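You operate a simulated robot arm through the tools that you are given. There is no shell and no other tool. Be economical: measure what you need, move in short steps, check, and stop when the job is done.

You run a simulated two-armed robot. Do the job below in one go: nothing can be reset, and whatever is moved stays where it is left.

TASK
Wipe up the spill on the top of the rack bench with the cream rag and put it back.

It is judged by the outcome, as a careful person would: the job done as asked, and still so three seconds after it is handed in. It fails if anything else is knocked over, pushed out of place, dropped, spilled or broken.

THE ROBOT
Two 7-joint arms with two-finger parallel grippers on one trunk, on a base that drives. Base frame: it is fixed to the floor where the robot stands at the start and does not move with it; the origin is under the middle of the robot, x ahead of it, y to its left, z up; the surface under the hand at the start is at about z = 0.85. Lengths are in m, angles in rad, forces in N, time in s.
The left shoulder is at the start at [0.073, 0.182, 1.086], the right one opposite. With the tool pointing down near the work surface each hand reaches from about 0.3 to 0.76 m from the robot's upright axis, wherever it stands, measured 20 degrees to its own side. Payload 3.91 kg a hand.
The TCP of each hand is the grasp point between the finger pads, 0.03 m short of the fingertips. In the tool frame z runs along the fingers and y along their closing line. The gripper opens to 0.11 m. The fingers are 0.02 m wide and 0.01 m thick; the gripper's body (0.048 by 0.112 m) begins 0.055 m behind the TCP.
Orientation is that of the tool frame in the base frame, as a unit quaternion [w, x, y, z]. With the fingers straight down and closing along the base's y, the tool's x points along the base's -x, its y along +y and its z along -z.

THE INTERFACE
- The arms move only by the tool arm_command. It takes "left_steps", "right_steps" or both (then of equal length, played together; a hand with none holds still); each is one flat list of numbers, 6 for each row, row after row: the shift along the tool's x, y, z in units of 250 mm (1.0 is 250 mm), then the turn, a rotation vector about the tool's x, y, z in units of 120 degrees (1.0 is 120 degrees). In form: [x, y, z, rx, ry, rz, x, y, z, rx, ry, rz, ...]. A call has 1 to 20 rows; each row is the pose to reach, as a shift and turn from the pose commanded when the call began, along the tool's axes at that moment. "left_hand" and "right_hand" are, for a hand that has rows, the closure, from 0 (fully open) to 1 (shut), set as the call begins (left out, the last holds). A call with a number of a shift or a turn outside -1 to 1 is refused whole. Rows are played at 5 a second. More than 0.05 m and 0.15 rad between two rows, or a gripper value outside its range, and nothing of the call is played. A pose out of reach is approached as far as the arm can. The call stops where the force on the tool passes 40 N (or 10 N more than at its start, if that is more) or the arm is blocked; 0.2 s more then pass. Each finger travels about 0.072 m/s and halts on what it meets, pressing with about 28 N; the grip force reading is that of the motor and also rises with nothing between the fingers. The clock runs only during rows and for 0.2 s after the last one: add rows that repeat a pose to give the fingers time. It gives the time, the measured TCP pose, the force on the tool (base axes), the opening and the grip force at its end, in the units of the frame above (readings bear some noise), with the torque about the TCP (base axes, N m) and any sound that the robot's microphone picked up.
- Cameras (640 x 400 px; columns grow to the right, rows downward): "scene" is now at [0.2025, 0.0353, 1.2882]; the picture's right is [0.39, -0.92, 0.00], its down [-0.52, -0.22, -0.83] and it looks along [0.76, 0.32, -0.56] (base axes); focal length 255 px, centre (320, 200). "left" rides on the left gripper at [0.072, -0.017, -0.103] in its tool frame; the picture's right is [0.23, 0.97, 0.00], its down [-0.76, 0.18, -0.62] and it looks along [-0.61, 0.14, 0.78] (tool axes); focal length 222 px, centre (320, 200). "right" rides on the right gripper at [0.072, 0.017, -0.103] in its tool frame; the picture's right is [-0.23, 0.97, 0.00], its down [-0.76, -0.18, -0.62] and it looks along [-0.61, -0.14, 0.78] (tool axes); focal length 222 px, centre (320, 200).
- grab_frame(camera): a new picture of that camera. The clock stands still meanwhile.
- lift_body(by): slides the trunk up (or, below 0, down) by that many m; the arms and the scene camera ride with it, the base frame stays. It gives what a move gives, with no picture.
- base_move(legs): drives the robot by 1 to 6 legs, each [ahead, left, turn to the left] in m, m and rad, along the robot's own axes; the way and the turn of a leg run together, so that a leg with both is an arc; at most 1.5 m and 3.142 rad a leg. The arms and the cameras ride along, it lands a little off, and it stops where it bumps. It gives what a move gives.
- pan_tilt(pan, tilt): turns the head with the scene camera to pan (to the left, within 1.396 rad either way) and tilt (down, from -0.506 to 1.204), counted from straight ahead of the robot. It gives what a move gives.
- measure_at(camera, pixels): for up to 12 pixels [column, row] of the newest picture of that camera ("zoom" is the newest enlarged one), the place [x, y, z] in the base frame of the surface seen there, good to about 0.002 m, but the place of the scene camera against the robot may be out by one fixed shift of up to 0.025 m in any direction. The clock stands still meanwhile.
- close_up(camera, box): a new picture of the part [left, top, right, bottom] of that camera's present view, enlarged. The clock stands still meanwhile.
- job_done(): hands the job in; it is judged then, once.

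Keep the steps short. Do not move on a guess: measure, check each grasp and each placing, and mend mistakes. In all there are 80 turns and 70 pictures (those below and enlarged ones count). Leave the grippers open and the arms clear of the work at the hand-in unless told otherwise, and finish with a single line.

The tools are called after "Request:" as name(argument=value, ...) on one line, values as JSON. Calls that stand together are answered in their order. arm_command: Moves the arms, as the interface text tells. Its arguments: {"type":"object","properties":{"left_steps":{"type":"array"},"left_hand":{"type":"number"},"right_steps":{"type":"array"},"right_hand":{"type":"number"}},"required":[]} The other tools are called the same way: lift_body (by) slides the trunk up or down; base_move (legs) drives the base; pan_tilt (pan, tilt) turns the head that bears the scene camera; grab_frame (camera) takes a picture; measure_at (camera, pixels) gives the place of the surface under pixels of a picture; close_up (camera, box) takes an enlarged picture of a part of a camera's view; job_done () hands the job in.

At the start:

```text
clock: 0.0
left_ee_pos: [0.3874, 0.2704, 1.0701]
left_orientation: [0.0, 0.0, 1.0, 0.0]
left_wrist_force: [0.1, 0.4, -0.1]
left_ft_torque: [-0.01, -0.04, 0.01]
left_finger_gap: 0.1099
left_gripper_force: 0.1
right_ee_pos: [0.4289, -0.0494, 1.093]
right_orientation: [0.0, 0.001, 1.0, 0.0]
right_wrist_force: [-0.8, 0.3, -0.5]
right_ft_torque: [0.04, 0.0, 0.02]
right_finger_gap: 0.1099
right_gripper_force: 0.1
trunk travel left (down, up): [-0.35, 0.164]
robot x, y, heading: [0.001, -0.0025, 0.001]
head pan, tilt: [0.401, 0.597]
```

scene: 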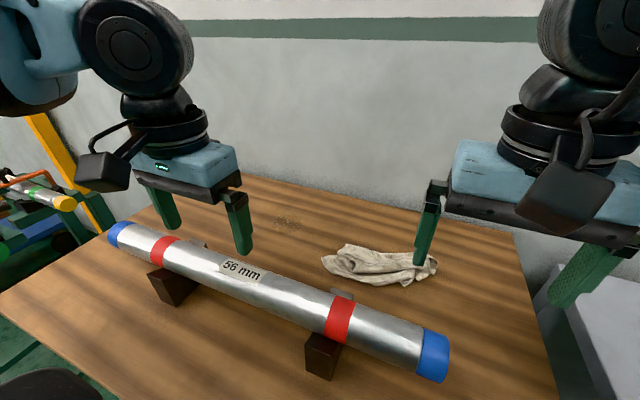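
right: 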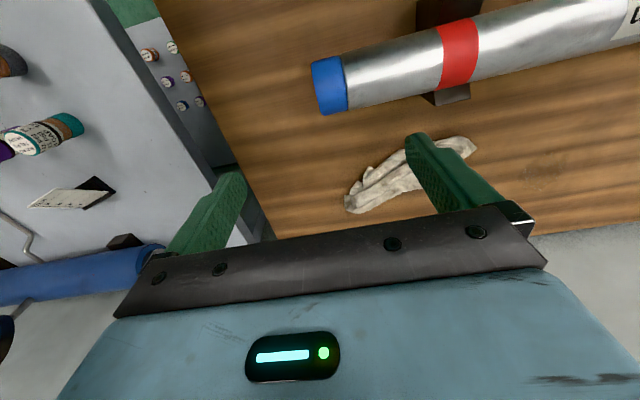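
left: 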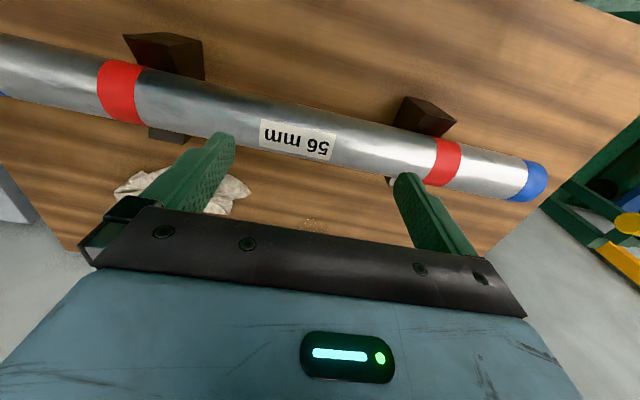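

I see a wooden bench with a tube on blocks, a cream rag near (375,265) and a faint mark at (287,222). I'll look around to find out which bench is the rack bench and to find the spill.

Request:
close_up(camera="scene", box=[220, 180, 460, 330])

Request:
pan_tilt(pan=1.2, tilt=0.5)

Request:
grab_frame(camera="scene")

Request:
pan_tilt(pan=-0.7, tilt=0.6)

Request:
grab_frame(camera="scene")

```text
2.67 times, centred on (340, 255) of scene
```

zoom: 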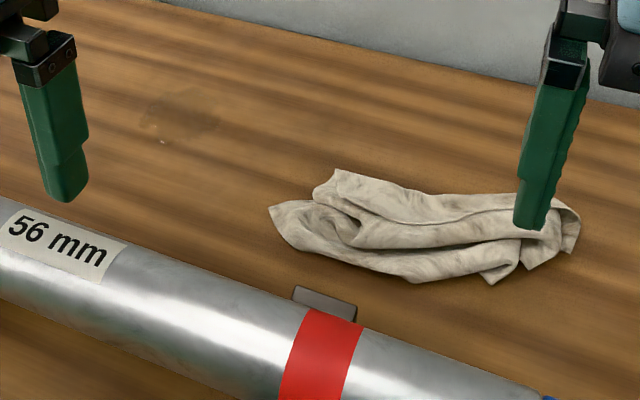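

```text
clock: 1.1
left_ee_pos: [0.3877, 0.2694, 1.0697]
left_orientation: [0.0, 0.0, 1.0, 0.0]
left_wrist_force: [0.3, 0.8, 0.3]
left_ft_torque: [0.01, -0.01, 0.01]
left_finger_gap: 0.1099
left_gripper_force: 0.1
right_ee_pos: [0.4293, -0.0485, 1.0936]
right_orientation: [0.0, 0.001, 1.0, 0.0]
right_wrist_force: [-0.5, -0.1, 0.0]
right_ft_torque: [0.0, 0.02, -0.04]
right_finger_gap: 0.1101
right_gripper_force: 0.0
trunk travel left (down, up): [-0.35, 0.164]
robot x, y, heading: [-0.0022, -0.001, 0.001]
head pan, tilt: [1.201, 0.499]
```

```text
65 pictures are left
```

scene: 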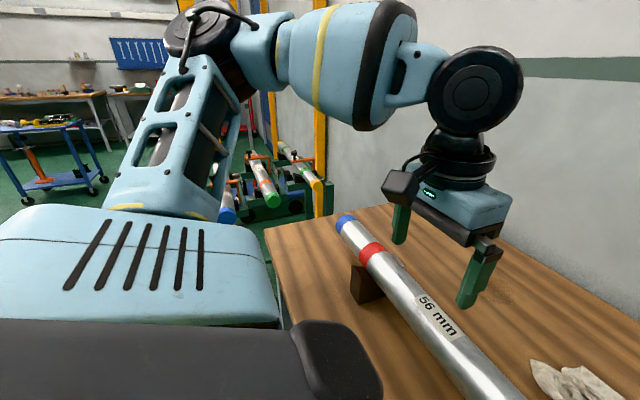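

```text
clock: 3.0
left_ee_pos: [0.3877, 0.2695, 1.0696]
left_orientation: [0.0, 0.0, 1.0, 0.0]
left_wrist_force: [0.2, 0.9, 0.3]
left_ft_torque: [0.01, 0.0, 0.02]
left_finger_gap: 0.11
left_gripper_force: 0.1
right_ee_pos: [0.4289, -0.0498, 1.094]
right_orientation: [0.0, 0.001, 1.0, 0.0]
right_wrist_force: [0.3, 0.2, -0.2]
right_ft_torque: [-0.04, 0.03, 0.0]
right_finger_gap: 0.11
right_gripper_force: 0.1
trunk travel left (down, up): [-0.35, 0.164]
robot x, y, heading: [0.0, 0.0005, 0.001]
head pan, tilt: [-0.7, 0.6]
```

```text
64 pictures are left
```

scene: 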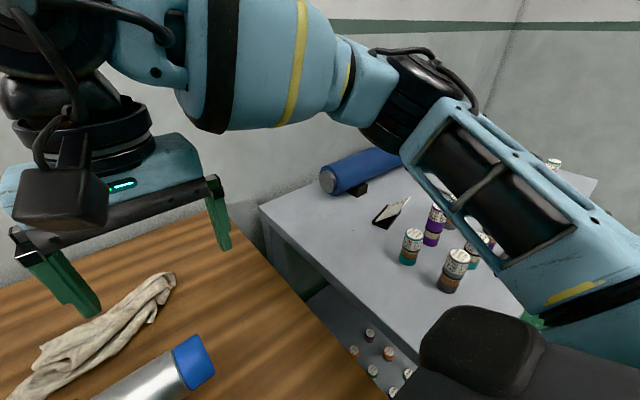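

The faint patch behind the tube looks like the spill. I'll turn the head back and measure the patch, rag, tube and bench.

Request:
pan_tilt(pan=0.25, tilt=0.7)

Request:
grab_frame(camera="scene")

Request:
close_up(camera="left", box=[220, 170, 460, 270])

```text
clock: 4.2
left_ee_pos: [0.3884, 0.2694, 1.0698]
left_orientation: [0.0, 0.0, 1.0, 0.001]
left_wrist_force: [0.6, 0.1, 0.0]
left_ft_torque: [0.01, 0.0, 0.01]
left_finger_gap: 0.1096
left_gripper_force: 0.0
right_ee_pos: [0.4291, -0.0479, 1.093]
right_orientation: [0.001, 0.001, 1.0, 0.0]
right_wrist_force: [-0.5, 0.5, 0.7]
right_ft_torque: [0.01, -0.02, -0.02]
right_finger_gap: 0.1096
right_gripper_force: 0.1
trunk travel left (down, up): [-0.35, 0.164]
robot x, y, heading: [0.0009, -0.0011, -0.001]
head pan, tilt: [0.25, 0.7]
```

```text
63 pictures are left
```

scene: 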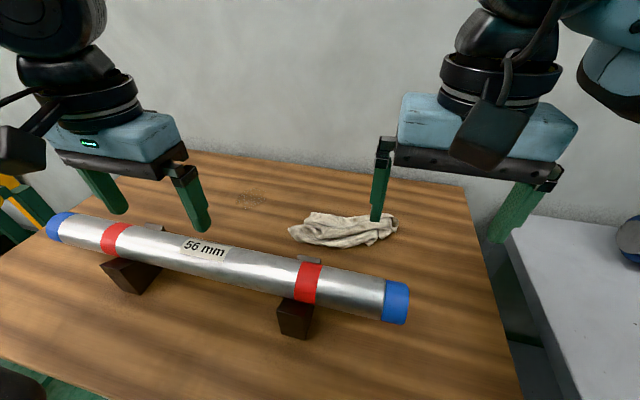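

```text
2.67 times, centred on (340, 220) of left
```

zoom: 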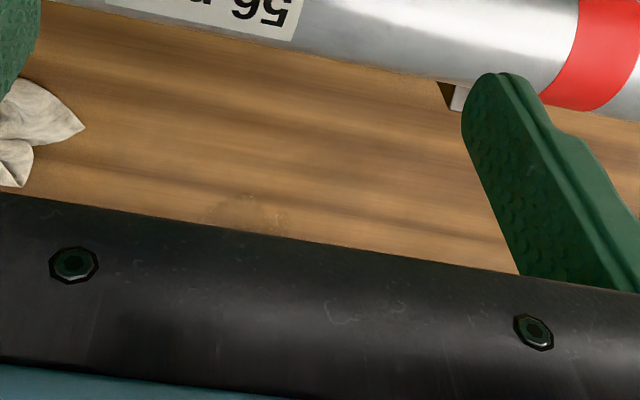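

The patch is at (250,199) and the rag spans (288..397, 212..248). I'll enlarge that region and measure it, with the tube too.

Request:
measure_at(camera="scene", pixels=[[250, 199], [237, 199], [265, 199], [250, 192], [250, 208], [292, 233], [345, 228], [392, 228], [345, 217], [345, 245], [210, 240], [280, 265]])

Request:
measure_at(camera="scene", pixels=[[390, 292], [60, 222], [300, 170], [350, 178], [455, 190], [310, 254], [308, 260], [345, 223], [345, 235], [320, 225], [370, 230]])

Request:
close_up(camera="scene", box=[200, 160, 360, 260])

```text
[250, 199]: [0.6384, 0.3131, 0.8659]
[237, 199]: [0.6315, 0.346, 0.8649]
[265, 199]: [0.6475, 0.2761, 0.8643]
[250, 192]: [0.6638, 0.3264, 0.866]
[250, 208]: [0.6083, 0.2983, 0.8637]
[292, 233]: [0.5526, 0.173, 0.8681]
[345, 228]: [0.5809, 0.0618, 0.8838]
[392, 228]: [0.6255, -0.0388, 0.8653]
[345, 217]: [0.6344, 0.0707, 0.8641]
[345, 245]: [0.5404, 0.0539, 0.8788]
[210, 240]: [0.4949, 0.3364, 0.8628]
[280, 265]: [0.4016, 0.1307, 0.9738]
```

```text
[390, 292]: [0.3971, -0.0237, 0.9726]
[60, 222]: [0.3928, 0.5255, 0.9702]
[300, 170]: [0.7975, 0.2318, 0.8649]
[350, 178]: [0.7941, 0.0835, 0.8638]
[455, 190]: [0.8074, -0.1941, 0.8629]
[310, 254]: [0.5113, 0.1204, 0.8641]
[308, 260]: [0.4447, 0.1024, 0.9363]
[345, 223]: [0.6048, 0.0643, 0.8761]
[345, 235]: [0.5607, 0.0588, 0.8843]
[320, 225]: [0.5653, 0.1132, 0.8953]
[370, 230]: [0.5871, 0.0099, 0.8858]
```

```text
4.00 times, centred on (280, 210) of scene
```

zoom: 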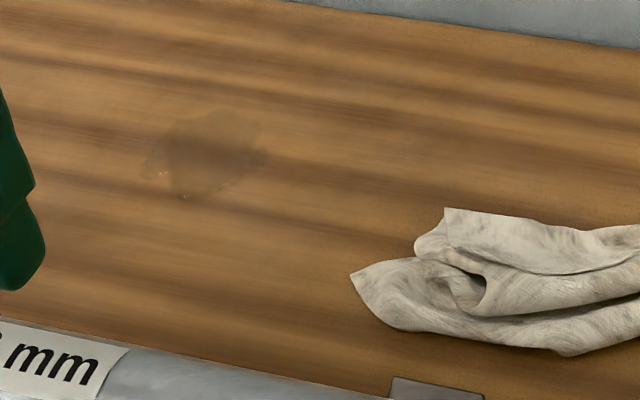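

The bench reads z≈0.864, so the scene camera has an offset. I'll move the right hand clear and bring the left hand back over the rag to see it with the wrist camera.

Request:
arm_command(right_steps=[0.08, -0.12, -0.08, 0, 0, 0, 0.16, -0.24, -0.16, 0, 0, 0, 0.24, -0.36, -0.24, 0, 0, 0, 0.32, -0.48, -0.32, 0, 0, 0, 0.4, -0.6, -0.4, 0, 0, 0, 0.4, -0.6, -0.4, 0, 0, 0], left_steps=[0, 0, 0, 0, 0, 0, -0.016, -0.168, -0.04, 0, 0, 0, -0.032, -0.336, -0.08, 0, 0, 0, -0.048, -0.504, -0.12, 0, 0, 0, -0.064, -0.672, -0.16, 0, 0, 0, -0.08, -0.84, -0.2, 0, 0, 0])

Request:
grab_frame(camera="left")

Request:
grab_frame(camera="scene")

```text
clock: 5.6
left_ee_pos: [0.4043, 0.1209, 1.1062]
left_orientation: [0.001, 0.0, 1.0, 0.0]
left_wrist_force: [0.6, 0.0, 0.0]
left_ft_torque: [0.01, 0.0, 0.0]
left_finger_gap: 0.1099
left_gripper_force: 0.0
left hand out of reach, approached as far as the arm can: row 5, 6
right_ee_pos: [0.3297, -0.2005, 1.1911]
right_orientation: [0.0, 0.001, 1.0, -0.001]
right_wrist_force: [-0.2, -0.2, -0.1]
right_ft_torque: [-0.03, -0.01, -0.01]
right_finger_gap: 0.11
right_gripper_force: 0.2
trunk travel left (down, up): [-0.35, 0.164]
robot x, y, heading: [0.0009, -0.0014, 0.0]
head pan, tilt: [0.25, 0.7]
```

```text
60 pictures are left
```

left: 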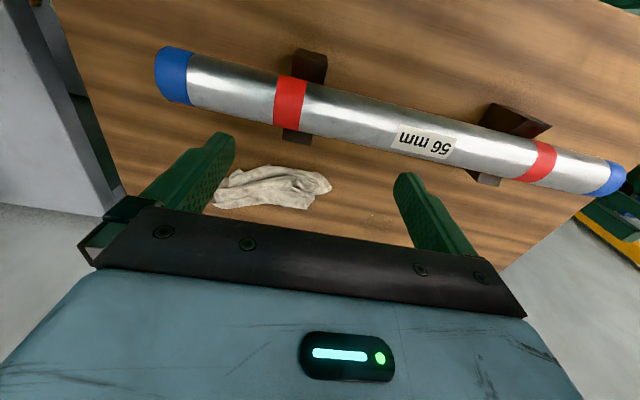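

```text
59 pictures are left
```

scene: 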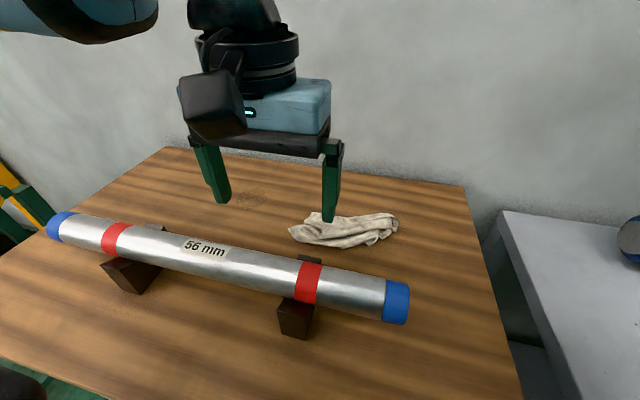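

Left-hand reach is limited sideways here (y stopped at 0.12). I'll compare both cameras on shared points (tube end, block, rag tips) to find the scene camera's shift.

Request:
measure_at(camera="left", pixels=[[380, 216], [331, 187], [215, 202], [265, 185], [290, 185], [310, 185], [289, 105], [540, 160], [350, 200], [230, 120], [265, 205], [265, 170]])

Request:
measure_at(camera="scene", pixels=[[248, 199], [289, 230], [397, 220], [116, 238], [310, 283], [328, 218], [331, 190], [222, 198], [345, 217], [345, 245], [400, 215], [355, 205]])

Request:
close_up(camera="left", box=[200, 130, 440, 280])

Request:
close_up(camera="scene", box=[270, 190, 430, 290])

```text
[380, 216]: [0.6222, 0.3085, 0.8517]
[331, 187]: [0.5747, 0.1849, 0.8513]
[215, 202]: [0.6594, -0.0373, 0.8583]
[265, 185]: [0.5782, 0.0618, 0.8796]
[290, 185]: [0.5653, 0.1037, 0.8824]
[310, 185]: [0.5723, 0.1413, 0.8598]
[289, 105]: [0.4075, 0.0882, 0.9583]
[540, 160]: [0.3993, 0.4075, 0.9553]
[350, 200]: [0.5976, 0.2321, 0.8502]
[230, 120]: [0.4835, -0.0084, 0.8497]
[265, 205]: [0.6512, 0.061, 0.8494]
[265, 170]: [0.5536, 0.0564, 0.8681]
```

```text
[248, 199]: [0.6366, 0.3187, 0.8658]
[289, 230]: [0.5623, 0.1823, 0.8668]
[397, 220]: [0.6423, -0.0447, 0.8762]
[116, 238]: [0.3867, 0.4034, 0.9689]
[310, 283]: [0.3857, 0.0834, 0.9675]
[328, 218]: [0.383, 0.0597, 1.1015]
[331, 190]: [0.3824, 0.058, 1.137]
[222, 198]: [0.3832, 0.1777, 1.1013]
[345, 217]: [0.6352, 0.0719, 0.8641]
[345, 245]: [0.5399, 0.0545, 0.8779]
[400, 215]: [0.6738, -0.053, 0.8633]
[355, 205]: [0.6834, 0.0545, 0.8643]
```

```text
2.67 times, centred on (320, 205) of left
```

zoom: 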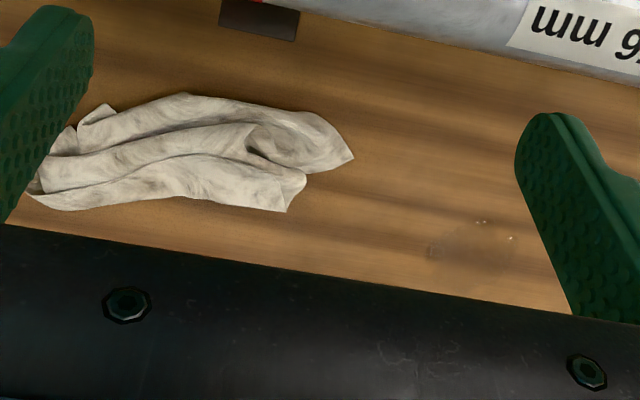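

```text
4.00 times, centred on (350, 240) of scene
```

zoom: 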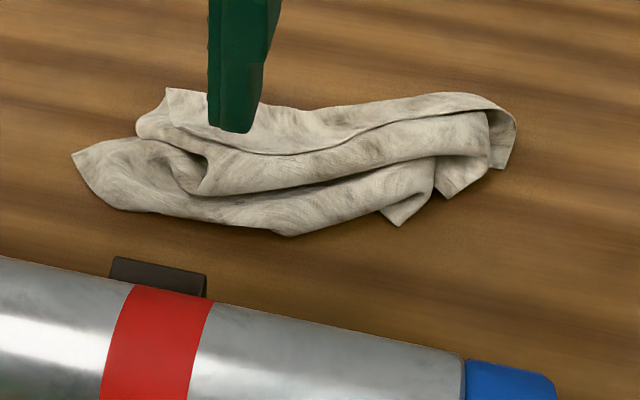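

Wrist camera (trustworthy): bench z=0.850, rag about x 0.55–0.645, y −0.04…0.185, 3 cm high. The scene reading needs about (+0.011, +0.002, −0.014). Next I'll move the left hand above the rag at z≈1.04, turning it 90° so the fingers close along x, across the rag.

Request:
arm_command(left_steps=[-0.07, 0.011, 0.029, 0, 0, 0.068, -0.14, 0.022, 0.058, 0, 0, 0.136, -0.21, 0.033, 0.087, 0, 0, 0.204, -0.28, 0.044, 0.116, 0, 0, 0.272, -0.35, 0.055, 0.145, 0, 0, 0.34, -0.42, 0.066, 0.174, 0, 0, 0.408, -0.49, 0.077, 0.203, 0, 0, 0.476, -0.56, 0.088, 0.232, 0, 0, 0.544, -0.63, 0.099, 0.261, 0, 0, 0.612, -0.7, 0.11, 0.29, 0, 0, 0.68, -0.76, 0.12, 0.32, 0, 0, 0.75, -0.76, 0.12, 0.32, 0, 0, 0.75], left_hand=0)

Request:
grab_frame(camera="left")

Request:
grab_frame(camera="scene")

```text
clock: 8.2
left_ee_pos: [0.5896, 0.2126, 1.0261]
left_orientation: [0.0, 0.707, 0.707, 0.001]
left_wrist_force: [-0.2, -0.2, 0.4]
left_ft_torque: [0.03, -0.03, 0.02]
left_finger_gap: 0.1102
left_gripper_force: 0.0
left hand out of reach, approached as far as the arm can: row 3, 4, 5, 6, 7, 8, 9, 10, 11, 12
right_ee_pos: [0.3288, -0.1992, 1.1906]
right_orientation: [-0.001, 0.001, 1.0, 0.0]
right_wrist_force: [-0.1, -0.8, 1.0]
right_ft_torque: [-0.01, -0.06, -0.01]
right_finger_gap: 0.1097
right_gripper_force: 0.0
trunk travel left (down, up): [-0.35, 0.164]
robot x, y, heading: [-0.0001, -0.0013, -0.002]
head pan, tilt: [0.25, 0.7]
```

```text
56 pictures are left
```

left: 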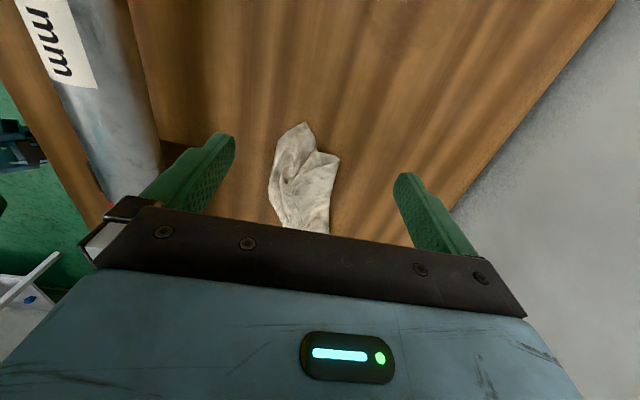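

```text
55 pictures are left
```

scene: 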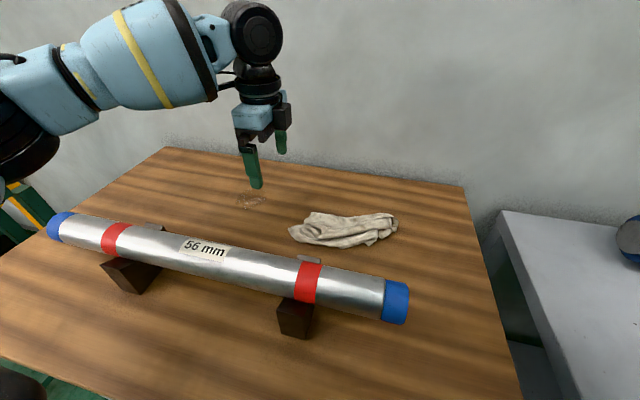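

The left arm cannot reach far enough inward from this stance. I'll turn the robot about 0.35 rad right in place, which brings the rag and the spill both into the left hand's zone. The hands are high (z>1.0), clear of the tube, so it's safe.

Request:
base_move(legs=[[0, 0, -0.35]])

Request:
pan_tilt(pan=0.6, tilt=0.7)

Request:
grab_frame(camera="scene")

Request:
grab_frame(camera="left")

```text
clock: 9.7
left_ee_pos: [0.6267, -0.0035, 1.0256]
left_orientation: [0.0, 0.821, 0.571, 0.0]
left_wrist_force: [0.0, 0.2, 0.8]
left_ft_torque: [-0.01, -0.04, 0.0]
left_finger_gap: 0.1101
left_gripper_force: 0.1
right_ee_pos: [0.2391, -0.3017, 1.1912]
right_orientation: [0.0, 0.177, 0.984, 0.0]
right_wrist_force: [-0.5, -0.2, 0.3]
right_ft_torque: [-0.01, -0.02, -0.01]
right_finger_gap: 0.1101
right_gripper_force: 0.0
trunk travel left (down, up): [-0.35, 0.164]
robot x, y, heading: [0.0015, -0.0018, -0.354]
head pan, tilt: [0.25, 0.7]
```

```text
clock: 10.6
left_ee_pos: [0.6266, -0.0033, 1.0256]
left_orientation: [0.0, 0.82, 0.572, 0.0]
left_wrist_force: [-0.8, 0.1, 0.2]
left_ft_torque: [0.01, 0.01, 0.0]
left_finger_gap: 0.11
left_gripper_force: 0.1
right_ee_pos: [0.2406, -0.3018, 1.1894]
right_orientation: [0.0, 0.177, 0.984, 0.0]
right_wrist_force: [0.0, -0.2, -0.4]
right_ft_torque: [0.04, -0.02, 0.01]
right_finger_gap: 0.11
right_gripper_force: 0.1
trunk travel left (down, up): [-0.35, 0.164]
robot x, y, heading: [-0.0031, 0.0004, -0.355]
head pan, tilt: [0.6, 0.7]
```

```text
54 pictures are left
```

scene: 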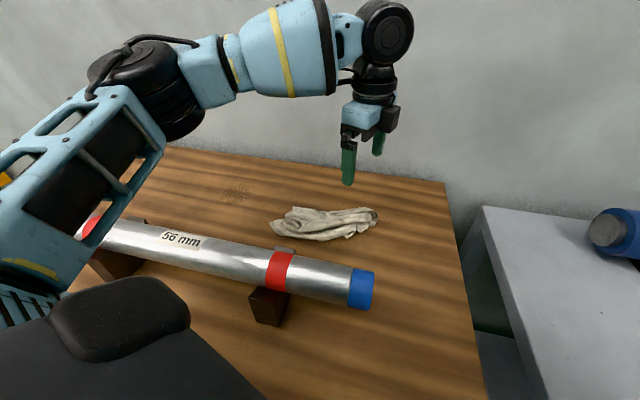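

```text
53 pictures are left
```

left: 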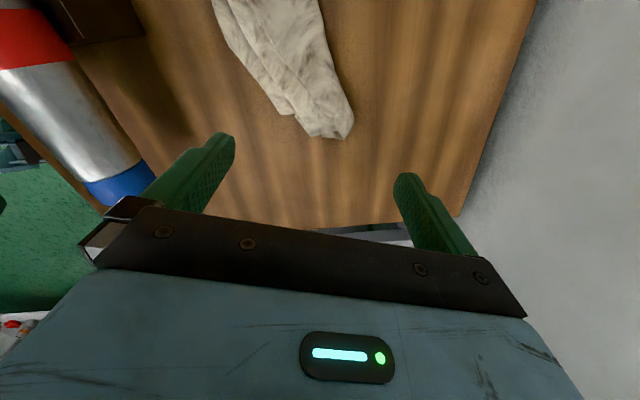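

Now the rag is within reach. I'll move the hand to about (0.60, 0.09, 1.005) with the fingers squared to close along x.

Request:
arm_command(left_steps=[0.103, -0.078, 0.027, 0, 0, -0.056, 0.207, -0.156, 0.053, 0, 0, -0.113, 0.31, -0.234, 0.08, 0, 0, -0.169, 0.31, -0.234, 0.08, 0, 0, -0.169])

Request:
grab_frame(camera="left")

Request:
grab_frame(camera="scene")

```text
clock: 11.6
left_ee_pos: [0.6022, 0.0891, 1.0038]
left_orientation: [0.0, 0.706, 0.708, 0.0]
left_wrist_force: [-0.4, -0.1, -1.0]
left_ft_torque: [-0.01, -0.01, 0.03]
left_finger_gap: 0.1101
left_gripper_force: 0.0
right_ee_pos: [0.2402, -0.3026, 1.1906]
right_orientation: [0.001, 0.176, 0.984, 0.0]
right_wrist_force: [-0.7, -0.1, -0.4]
right_ft_torque: [0.01, 0.01, -0.02]
right_finger_gap: 0.1103
right_gripper_force: 0.1
trunk travel left (down, up): [-0.35, 0.164]
robot x, y, heading: [-0.0019, 0.0015, -0.35]
head pan, tilt: [0.6, 0.7]
```

```text
52 pictures are left
```

left: 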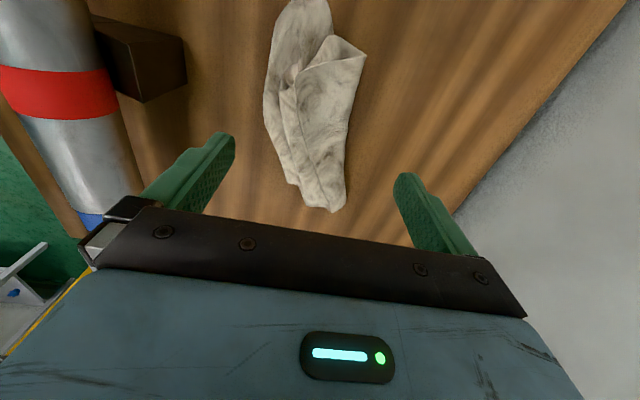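

```text
51 pictures are left
```

scene: 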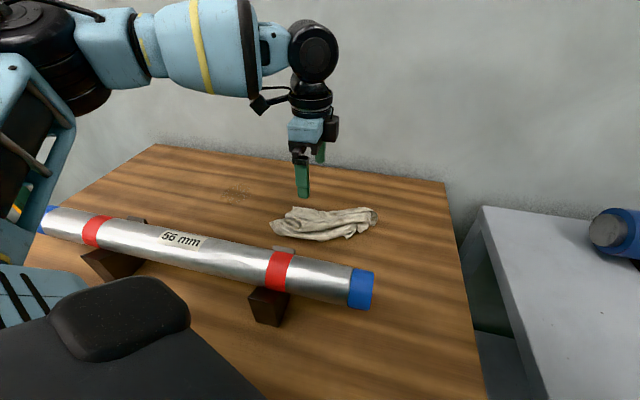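

I'll measure the rag's outline in this wrist view, which I also need for putting it back in the same place.

Request:
measure_at(camera="left", pixels=[[264, 100], [272, 150], [300, 200], [333, 210], [346, 165], [360, 75], [364, 58], [330, 40], [345, 130], [280, 120], [310, 120], [335, 120]])

Request:
measure_at(camera="left", pixels=[[297, 1], [327, 5], [268, 60], [240, 120], [380, 120], [285, 90], [310, 80], [340, 90], [310, 160], [330, 160], [285, 160], [320, 195]])

```text
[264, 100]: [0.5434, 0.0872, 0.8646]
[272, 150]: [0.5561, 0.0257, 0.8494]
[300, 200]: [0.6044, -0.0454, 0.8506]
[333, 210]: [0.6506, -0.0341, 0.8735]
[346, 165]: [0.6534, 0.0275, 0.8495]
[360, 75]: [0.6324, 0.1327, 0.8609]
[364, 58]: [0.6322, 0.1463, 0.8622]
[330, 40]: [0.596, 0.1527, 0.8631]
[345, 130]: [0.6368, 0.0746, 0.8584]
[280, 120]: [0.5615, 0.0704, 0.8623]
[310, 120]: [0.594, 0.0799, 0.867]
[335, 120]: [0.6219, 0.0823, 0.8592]
```

```text
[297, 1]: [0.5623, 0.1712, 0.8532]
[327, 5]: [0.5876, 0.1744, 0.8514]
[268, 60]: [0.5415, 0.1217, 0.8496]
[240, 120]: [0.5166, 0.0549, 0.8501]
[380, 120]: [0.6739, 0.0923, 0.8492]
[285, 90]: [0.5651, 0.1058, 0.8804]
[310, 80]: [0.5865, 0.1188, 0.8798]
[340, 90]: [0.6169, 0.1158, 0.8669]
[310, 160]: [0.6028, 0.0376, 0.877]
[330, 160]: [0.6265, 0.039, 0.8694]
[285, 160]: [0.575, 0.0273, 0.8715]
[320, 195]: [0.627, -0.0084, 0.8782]
```

The rag is about 9 cm wide at y≈0.055 and tilted about 12°. I'll line up with that at (0.597, 0.055), go down to z≈0.925 (tips at 0.895, just above the rag), then look.

Request:
arm_command(left_steps=[-0.068, -0.01, 0.1, 0, 0, -0.05, -0.136, -0.02, 0.2, 0, 0, -0.103, -0.136, -0.02, 0.315, 0, 0, -0.103, -0.136, -0.02, 0.315, 0, 0, -0.103])

Request:
grab_frame(camera="left")

Request:
close_up(camera="scene", box=[220, 150, 420, 275])

```text
clock: 12.6
left_ee_pos: [0.5941, 0.0535, 0.9267]
left_orientation: [0.002, 0.626, 0.78, 0.0]
left_wrist_force: [-0.5, 0.4, 0.7]
left_ft_torque: [-0.02, 0.03, -0.01]
left_finger_gap: 0.1098
left_gripper_force: 0.1
right_ee_pos: [0.2399, -0.301, 1.1906]
right_orientation: [0.0, 0.176, 0.984, 0.0]
right_wrist_force: [0.3, -0.3, -1.1]
right_ft_torque: [0.02, -0.02, -0.02]
right_finger_gap: 0.1099
right_gripper_force: 0.2
trunk travel left (down, up): [-0.35, 0.164]
robot x, y, heading: [0.0016, 0.0013, -0.351]
head pan, tilt: [0.6, 0.7]
```

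```text
50 pictures are left
```

left: 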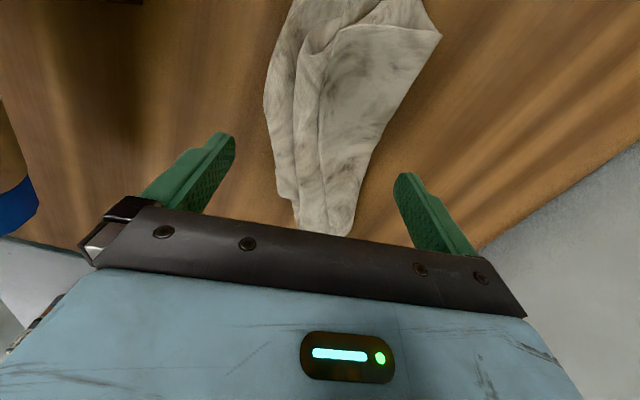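

```text
3.20 times, centred on (320, 212) of scene
```

zoom: 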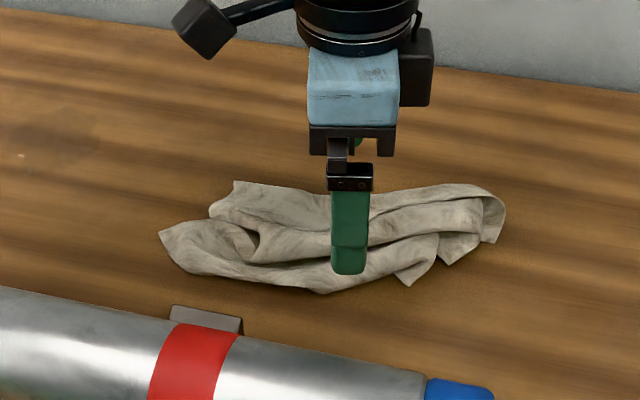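

The fingers straddle the rag: near finger line x≈0.54 against edge 0.556, far 0.648 against 0.639. I'll go straight down to z≈0.883 (tips 3 mm above the bench).

Request:
arm_command(left_steps=[0, 0.004, 0.08, 0, 0, 0, 0, 0.008, 0.14, 0, 0, 0, 0, 0.008, 0.174, 0, 0, 0, 0, 0.008, 0.174, 0, 0, 0])

Request:
grab_frame(camera="left")

```text
clock: 13.6
left_ee_pos: [0.5968, 0.0556, 0.883]
left_orientation: [0.001, 0.626, 0.78, 0.0]
left_wrist_force: [0.1, -0.8, 0.3]
left_ft_torque: [-0.01, 0.01, 0.0]
left_finger_gap: 0.11
left_gripper_force: 0.0
right_ee_pos: [0.2402, -0.3007, 1.1911]
right_orientation: [0.0, 0.177, 0.984, 0.001]
right_wrist_force: [0.7, -0.3, 0.8]
right_ft_torque: [0.02, -0.02, 0.02]
right_finger_gap: 0.1098
right_gripper_force: 0.1
trunk travel left (down, up): [-0.35, 0.164]
robot x, y, heading: [0.0007, 0.0007, -0.355]
head pan, tilt: [0.6, 0.7]
```

```text
48 pictures are left
```

left: 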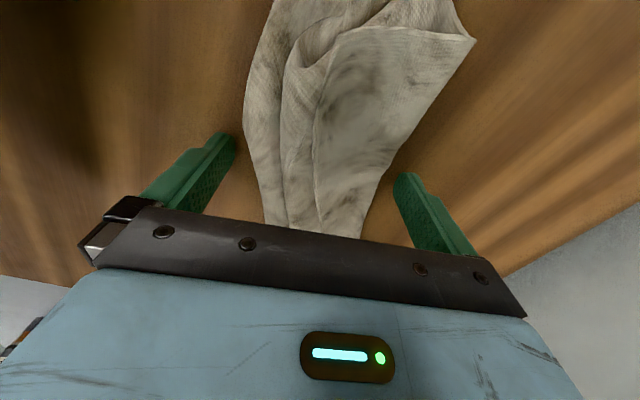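

No contact force, and the rag lies between the fingers. I'll close, giving the fingers time.

Request:
arm_command(left_steps=[0, 0, 0, 0, 0, 0, 0, 0, 0, 0, 0, 0, 0, 0, 0, 0, 0, 0, 0, 0, 0, 0, 0, 0, 0, 0, 0, 0, 0, 0, 0, 0, 0, 0, 0, 0], left_hand=1)

Request:
grab_frame(camera="left")

```text
clock: 14.9
left_ee_pos: [0.5955, 0.0554, 0.8834]
left_orientation: [0.0, 0.626, 0.78, 0.001]
left_wrist_force: [0.2, -0.3, 1.1]
left_ft_torque: [0.02, 0.01, -0.03]
left_finger_gap: 0.0038
left_gripper_force: 27.8
right_ee_pos: [0.2394, -0.3016, 1.19]
right_orientation: [0.0, 0.176, 0.984, 0.0]
right_wrist_force: [0.6, -0.1, 0.1]
right_ft_torque: [0.01, -0.02, 0.02]
right_finger_gap: 0.1101
right_gripper_force: 0.1
trunk travel left (down, up): [-0.35, 0.164]
robot x, y, heading: [-0.0049, -0.0023, -0.351]
head pan, tilt: [0.6, 0.7]
```

```text
47 pictures are left
```

left: 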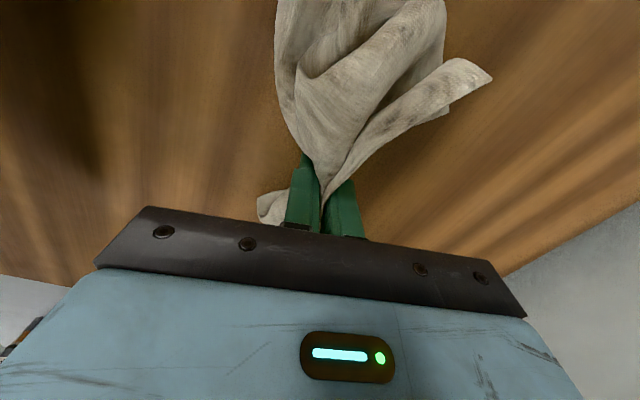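

The rag bunched and is gripped (gap 3.8 mm, 27.8 N). I'll lift 10 cm and check.

Request:
arm_command(left_steps=[0, 0, -0.13, 0, 0, 0, 0, 0, -0.26, 0, 0, 0, 0, 0, -0.4, 0, 0, 0, 0, 0, -0.4, 0, 0, 0])

Request:
grab_frame(camera="scene")

Request:
grab_frame(camera="left")

```text
clock: 15.9
left_ee_pos: [0.5959, 0.058, 0.9853]
left_orientation: [0.001, 0.625, 0.781, 0.0]
left_wrist_force: [-0.6, -0.2, 0.2]
left_ft_torque: [-0.02, 0.03, -0.05]
left_finger_gap: 0.0037
left_gripper_force: 27.9
right_ee_pos: [0.2388, -0.3011, 1.1914]
right_orientation: [-0.001, 0.176, 0.984, 0.0]
right_wrist_force: [-0.4, -0.2, -0.6]
right_ft_torque: [0.0, 0.0, 0.0]
right_finger_gap: 0.1099
right_gripper_force: 0.1
trunk travel left (down, up): [-0.35, 0.164]
robot x, y, heading: [-0.0003, 0.0, -0.35]
head pan, tilt: [0.6, 0.7]
```

```text
46 pictures are left
```

scene: 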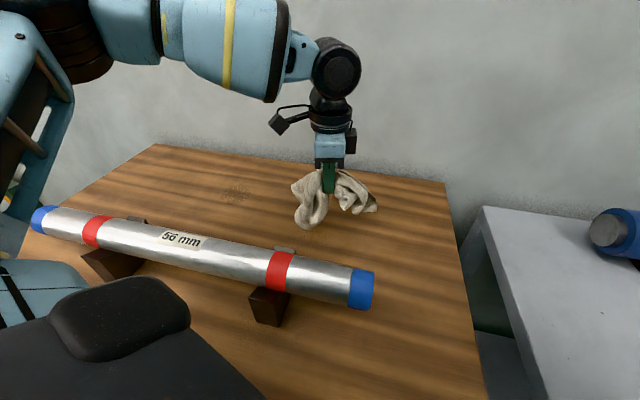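

```text
45 pictures are left
```

left: 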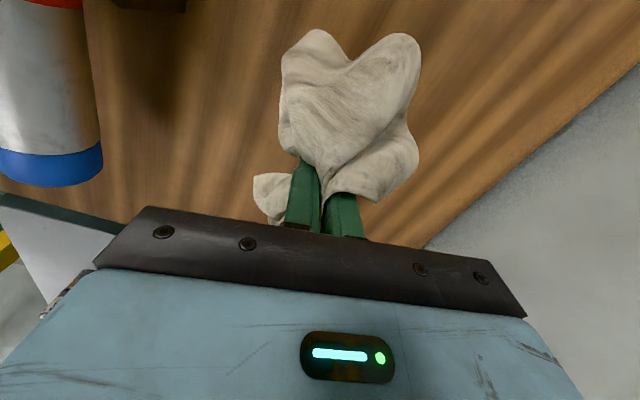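

The rag is held. I'll measure the spill's outline precisely.

Request:
close_up(camera="scene", box=[190, 165, 286, 225])

```text
6.67 times, centred on (238, 195) of scene
```

zoom: 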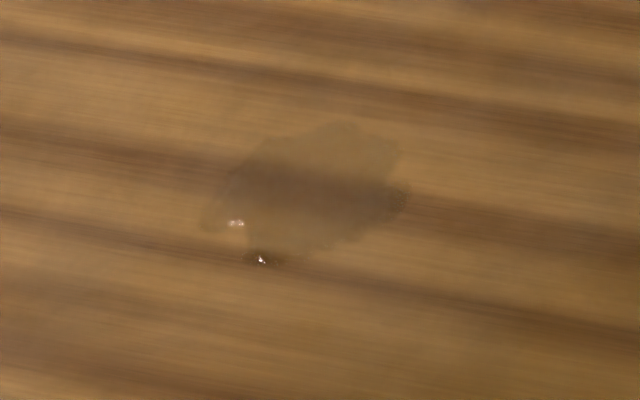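

Request:
measure_at(camera="zoom", pixels=[[305, 190], [203, 222], [408, 195], [340, 122], [260, 262], [240, 160], [395, 145], [330, 245]])

```text
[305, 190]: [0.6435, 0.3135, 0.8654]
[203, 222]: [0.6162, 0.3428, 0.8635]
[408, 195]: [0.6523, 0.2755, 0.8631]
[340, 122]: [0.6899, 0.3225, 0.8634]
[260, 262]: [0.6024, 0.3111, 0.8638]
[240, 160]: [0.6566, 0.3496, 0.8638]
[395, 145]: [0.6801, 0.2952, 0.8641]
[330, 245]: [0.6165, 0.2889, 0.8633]
```

Corrected spill: centre about (0.655, 0.312), spanning x 0.613–0.70 and y 0.273–0.348. I'll carry the rag over it, staying high.

Request:
arm_command(left_steps=[0.134, 0.065, 0, 0, 0, 0, 0.269, 0.129, 0, 0, 0, 0, 0.403, 0.194, 0, 0, 0, 0, 0.537, 0.259, 0, 0, 0, 0, 0.671, 0.324, 0, 0, 0, 0, 0.806, 0.388, 0, 0, 0, 0, 0.94, 0.453, 0, 0, 0, 0, 0.94, 0.453, 0.12, 0, 0, 0, 0.94, 0.453, 0.12, 0, 0, 0])

Request:
grab_frame(camera="scene")

Request:
grab_frame(camera="left")

```text
clock: 17.9
left_ee_pos: [0.658, 0.3106, 0.9527]
left_orientation: [0.001, 0.626, 0.78, 0.001]
left_wrist_force: [0.1, 0.3, -0.8]
left_ft_torque: [0.01, 0.04, -0.02]
left_finger_gap: 0.0042
left_gripper_force: 27.9
right_ee_pos: [0.2399, -0.3019, 1.1899]
right_orientation: [0.0, 0.176, 0.984, 0.0]
right_wrist_force: [-0.8, -0.5, -1.5]
right_ft_torque: [0.0, -0.01, 0.02]
right_finger_gap: 0.1101
right_gripper_force: 0.2
trunk travel left (down, up): [-0.35, 0.164]
robot x, y, heading: [-0.0023, 0.0009, -0.351]
head pan, tilt: [0.6, 0.7]
```

```text
43 pictures are left
```

scene: 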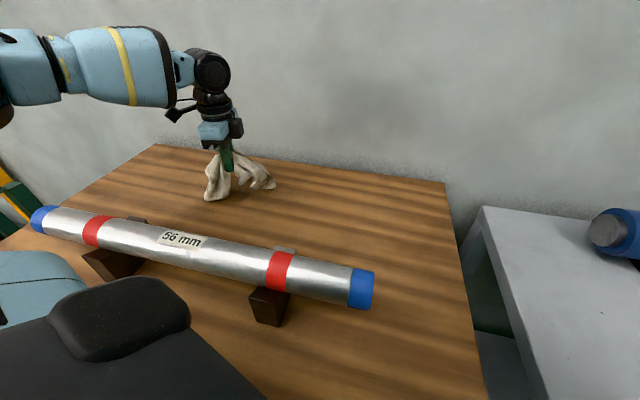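

```text
42 pictures are left
```

left: 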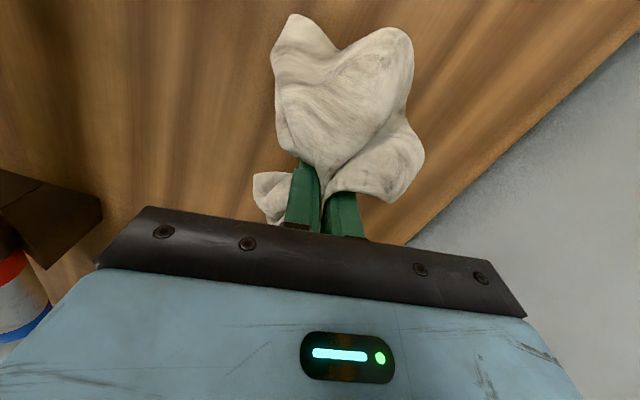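

The rag is over the spill and I'll lower it onto the bench to z≈0.883, watching the force.

Request:
arm_command(left_steps=[0, 0, 0.1, 0, 0, 0, 0, 0, 0.2, 0, 0, 0, 0, 0, 0.25, 0, 0, 0, 0, 0, 0.278, 0, 0, 0, 0, 0, 0.278, 0, 0, 0])

Request:
grab_frame(camera="left")

```text
clock: 19.1
left_ee_pos: [0.6574, 0.3093, 0.8835]
left_orientation: [0.001, 0.626, 0.78, 0.0]
left_wrist_force: [0.5, -0.4, 0.5]
left_ft_torque: [0.01, 0.0, -0.02]
left_finger_gap: 0.0042
left_gripper_force: 28.1
right_ee_pos: [0.2413, -0.3023, 1.1896]
right_orientation: [0.0, 0.176, 0.984, 0.0]
right_wrist_force: [-0.6, 0.5, 0.1]
right_ft_torque: [-0.03, 0.02, -0.01]
right_finger_gap: 0.1102
right_gripper_force: 0.0
trunk travel left (down, up): [-0.35, 0.164]
robot x, y, heading: [-0.0029, -0.0035, -0.354]
head pan, tilt: [0.6, 0.7]
```

```text
41 pictures are left
```

left: 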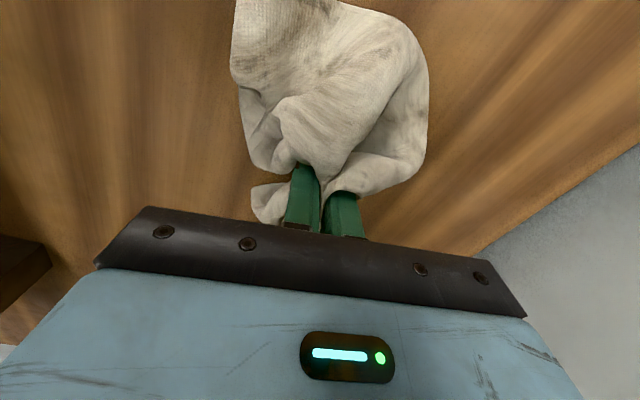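

No contact force yet. I'll press 2–3 mm lower and wipe in a zigzag over the whole spill.

Request:
arm_command(left_steps=[0, 0, 0.011, 0, 0, 0, 0, -0.12, 0.011, 0, 0, 0, 0, -0.24, 0.011, 0, 0, 0, 0.19, -0.24, 0.011, 0, 0, 0, 0, -0.24, 0.011, 0, 0, 0, -0.19, -0.24, 0.011, 0, 0, 0, -0.19, -0.14, 0.011, 0, 0, 0, 0, -0.14, 0.011, 0, 0, 0, 0.19, -0.14, 0.011, 0, 0, 0, 0.19, -0.04, 0.011, 0, 0, 0, 0, -0.04, 0.011, 0, 0, 0, -0.19, -0.04, 0.011, 0, 0, 0, -0.19, 0.06, 0.011, 0, 0, 0, 0, 0.06, 0.011, 0, 0, 0, 0.19, 0.06, 0.011, 0, 0, 0, 0.19, 0.16, 0.011, 0, 0, 0, 0, 0.16, 0.011, 0, 0, 0, -0.19, 0.16, 0.011, 0, 0, 0, -0.1, 0.08, 0.011, 0, 0, 0, 0, 0, 0.011, 0, 0, 0])

Request:
grab_frame(camera="scene")

```text
clock: 23.4
left_ee_pos: [0.6544, 0.3084, 0.8824]
left_orientation: [0.0, 0.626, 0.78, 0.0]
left_wrist_force: [1.2, -0.4, 1.1]
left_ft_torque: [-0.04, 0.0, -0.01]
left_finger_gap: 0.004
left_gripper_force: 27.7
right_ee_pos: [0.2396, -0.301, 1.1902]
right_orientation: [0.001, 0.176, 0.984, 0.0]
right_wrist_force: [0.0, -0.1, -0.5]
right_ft_torque: [-0.01, 0.0, 0.02]
right_finger_gap: 0.11
right_gripper_force: 0.1
trunk travel left (down, up): [-0.35, 0.164]
robot x, y, heading: [-0.0014, 0.0012, -0.355]
head pan, tilt: [0.6, 0.7]
```

```text
40 pictures are left
```

scene: 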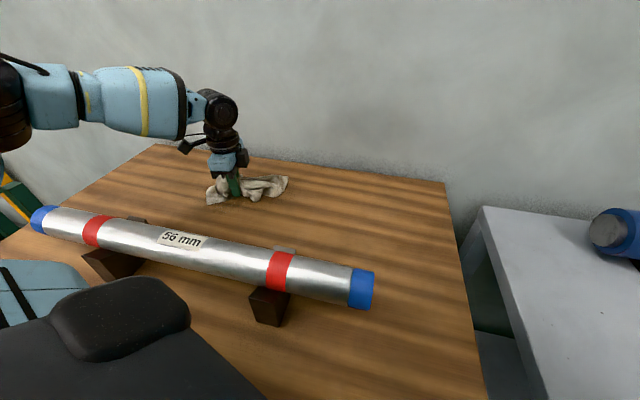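

The wipe pass is done. I'll lift and shift toward the rag's home spot, then inspect.

Request:
arm_command(left_steps=[0, 0, -0.16, 0, 0, 0, 0, 0, -0.32, 0, 0, 0, -0.18, -0.08, -0.36, 0, 0, 0, -0.36, -0.16, -0.36, 0, 0, 0, -0.54, -0.24, -0.36, 0, 0, 0, -0.72, -0.32, -0.36, 0, 0, 0, -0.72, -0.32, -0.36, 0, 0, 0])

Request:
close_up(camera="scene", box=[190, 165, 286, 225])

Request:
grab_frame(camera="scene")

```text
refused: row 3 steps farther than a row can; nothing moved
```

```text
6.67 times, centred on (238, 195) of scene
```

zoom: 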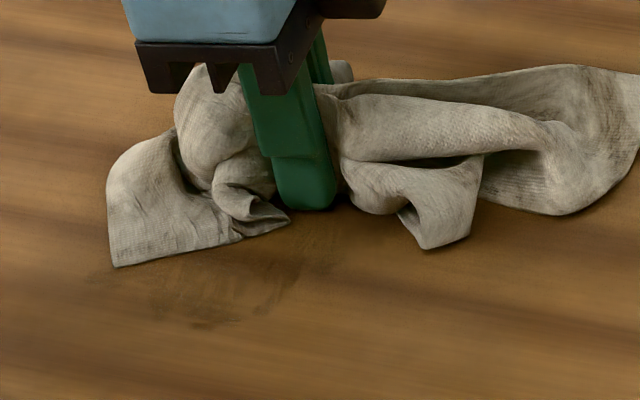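

```text
38 pictures are left
```

scene: 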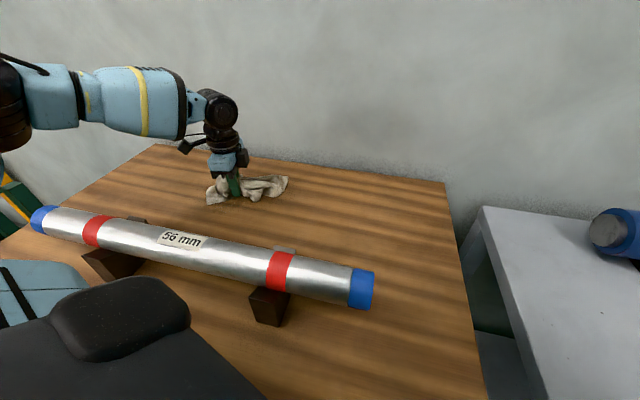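

That was refused because a step was too long. The near side may have faint residue. I'll repeat with shorter steps.

Request:
arm_command(left_steps=[0, 0, -0.16, 0, 0, 0, 0, 0, -0.32, 0, 0, 0, -0.16, -0.07, -0.36, 0, 0, 0, -0.32, -0.14, -0.36, 0, 0, 0, -0.48, -0.21, -0.36, 0, 0, 0, -0.64, -0.28, -0.36, 0, 0, 0, -0.72, -0.32, -0.36, 0, 0, 0, -0.72, -0.32, -0.36, 0, 0, 0])

Request:
close_up(camera="scene", box=[190, 165, 286, 225])

Request:
grab_frame(camera="scene")

```text
clock: 25.1
left_ee_pos: [0.6163, 0.1177, 0.9706]
left_orientation: [0.001, 0.626, 0.78, -0.001]
left_wrist_force: [-0.2, 0.1, 0.0]
left_ft_torque: [0.0, -0.03, -0.01]
left_finger_gap: 0.0039
left_gripper_force: 27.8
right_ee_pos: [0.2411, -0.3007, 1.1907]
right_orientation: [0.0, 0.177, 0.984, 0.0]
right_wrist_force: [0.0, -0.3, -0.8]
right_ft_torque: [-0.04, -0.03, -0.03]
right_finger_gap: 0.11
right_gripper_force: 0.0
trunk travel left (down, up): [-0.35, 0.164]
robot x, y, heading: [-0.0013, -0.0012, -0.356]
head pan, tilt: [0.6, 0.7]
```

```text
6.67 times, centred on (238, 195) of scene
```

zoom: 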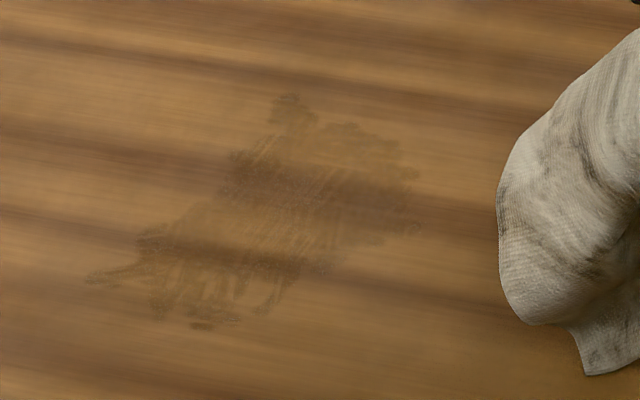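

```text
36 pictures are left
```

scene: 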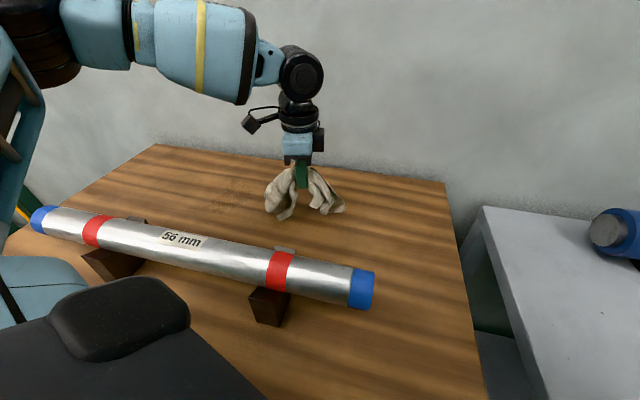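

Thinned and smeared, but not gone. It needs more passes with real pressure (force was only about 1 N). I'll measure the residue's extent.

Request:
measure_at(camera="zoom", pixels=[[88, 278], [200, 328], [290, 95], [420, 228], [415, 170], [280, 220], [150, 235], [270, 310]])

```text
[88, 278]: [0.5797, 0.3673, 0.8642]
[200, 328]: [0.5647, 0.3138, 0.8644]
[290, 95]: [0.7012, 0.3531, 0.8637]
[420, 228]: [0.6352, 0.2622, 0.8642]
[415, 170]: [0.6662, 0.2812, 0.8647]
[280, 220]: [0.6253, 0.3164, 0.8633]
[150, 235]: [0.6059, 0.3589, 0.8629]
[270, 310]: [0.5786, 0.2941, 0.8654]
```

I'll return to the residue's centre (0.64, 0.315) and press down stepwise to feel the contact force.

Request:
arm_command(left_steps=[0.15, 0.053, 0, 0, 0, 0, 0.3, 0.106, 0, 0, 0, 0, 0.45, 0.159, 0, 0, 0, 0, 0.6, 0.212, 0, 0, 0, 0, 0.748, 0.265, 0, 0, 0, 0, 0.748, 0.265, 0.12, 0, 0, 0, 0.748, 0.265, 0.24, 0, 0, 0, 0.748, 0.265, 0.34, 0, 0, 0, 0.748, 0.265, 0.366, 0, 0, 0, 0.748, 0.265, 0.378, 0, 0, 0, 0.748, 0.265, 0.378, 0, 0, 0])

```text
clock: 27.7
left_ee_pos: [0.6423, 0.3121, 0.8825]
left_orientation: [0.004, 0.627, 0.779, 0.004]
left_wrist_force: [-6.3, 1.5, 17.2]
left_ft_torque: [0.14, 0.31, 0.05]
left_finger_gap: 0.0039
left_gripper_force: 27.5
right_ee_pos: [0.238, -0.3011, 1.1906]
right_orientation: [0.001, 0.176, 0.984, 0.001]
right_wrist_force: [0.6, 0.3, -0.2]
right_ft_torque: [0.02, 0.03, 0.01]
right_finger_gap: 0.1098
right_gripper_force: 0.3
trunk travel left (down, up): [-0.35, 0.164]
robot x, y, heading: [0.0004, -0.0005, -0.351]
head pan, tilt: [0.6, 0.7]
stopped in row 11 (left hand): the force on the tool passed its limit at 41 N (the readings are from after the stop); the commanded pose is now the measured one
```

Firm contact at z≈0.8825 (17 N at rest). I'll wipe in a tight zigzag with about 1 mm extra press, starting from the near edge.

Request:
arm_command(left_steps=[0, -0.14, 0.003, 0, 0, 0, 0, -0.28, 0.004, 0, 0, 0, 0.195, -0.28, 0.004, 0, 0, 0, 0, -0.28, 0.004, 0, 0, 0, -0.195, -0.28, 0.004, 0, 0, 0, -0.195, -0.19, 0.004, 0, 0, 0, 0, -0.19, 0.004, 0, 0, 0, 0.195, -0.19, 0.004, 0, 0, 0, 0.195, -0.1, 0.004, 0, 0, 0, 0, -0.1, 0.004, 0, 0, 0, -0.195, -0.1, 0.004, 0, 0, 0, -0.195, -0.01, 0.004, 0, 0, 0, 0, -0.01, 0.004, 0, 0, 0, 0.195, -0.01, 0.004, 0, 0, 0, 0.195, 0.08, 0.004, 0, 0, 0, 0, 0.08, 0.004, 0, 0, 0, -0.195, 0.08, 0.004, 0, 0, 0, -0.195, 0.17, 0.004, 0, 0, 0, 0, 0.17, 0.004, 0, 0, 0, 0.195, 0.17, 0.004, 0, 0, 0])

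Request:
close_up(camera="scene", box=[190, 165, 286, 225])

```text
clock: 29.0
left_ee_pos: [0.589, 0.2499, 0.8819]
left_orientation: [0.005, 0.627, 0.779, 0.003]
left_wrist_force: [-4.3, -3.3, 14.6]
left_ft_torque: [0.01, 0.24, 0.08]
left_finger_gap: 0.0038
left_gripper_force: 28.0
right_ee_pos: [0.2397, -0.3016, 1.1901]
right_orientation: [0.0, 0.177, 0.984, 0.001]
right_wrist_force: [0.4, 0.2, -0.1]
right_ft_torque: [0.0, 0.03, -0.03]
right_finger_gap: 0.11
right_gripper_force: 0.1
trunk travel left (down, up): [-0.35, 0.164]
robot x, y, heading: [0.0028, 0.0029, -0.352]
head pan, tilt: [0.6, 0.7]
stopped in row 6 (left hand): the force on the tool passed its limit at 42 N (the readings are from after the stop); the commanded pose is now the measured one
```

```text
6.67 times, centred on (238, 195) of scene
```

zoom: 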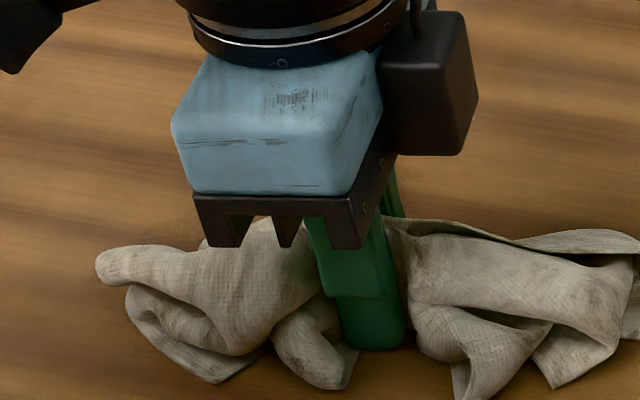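

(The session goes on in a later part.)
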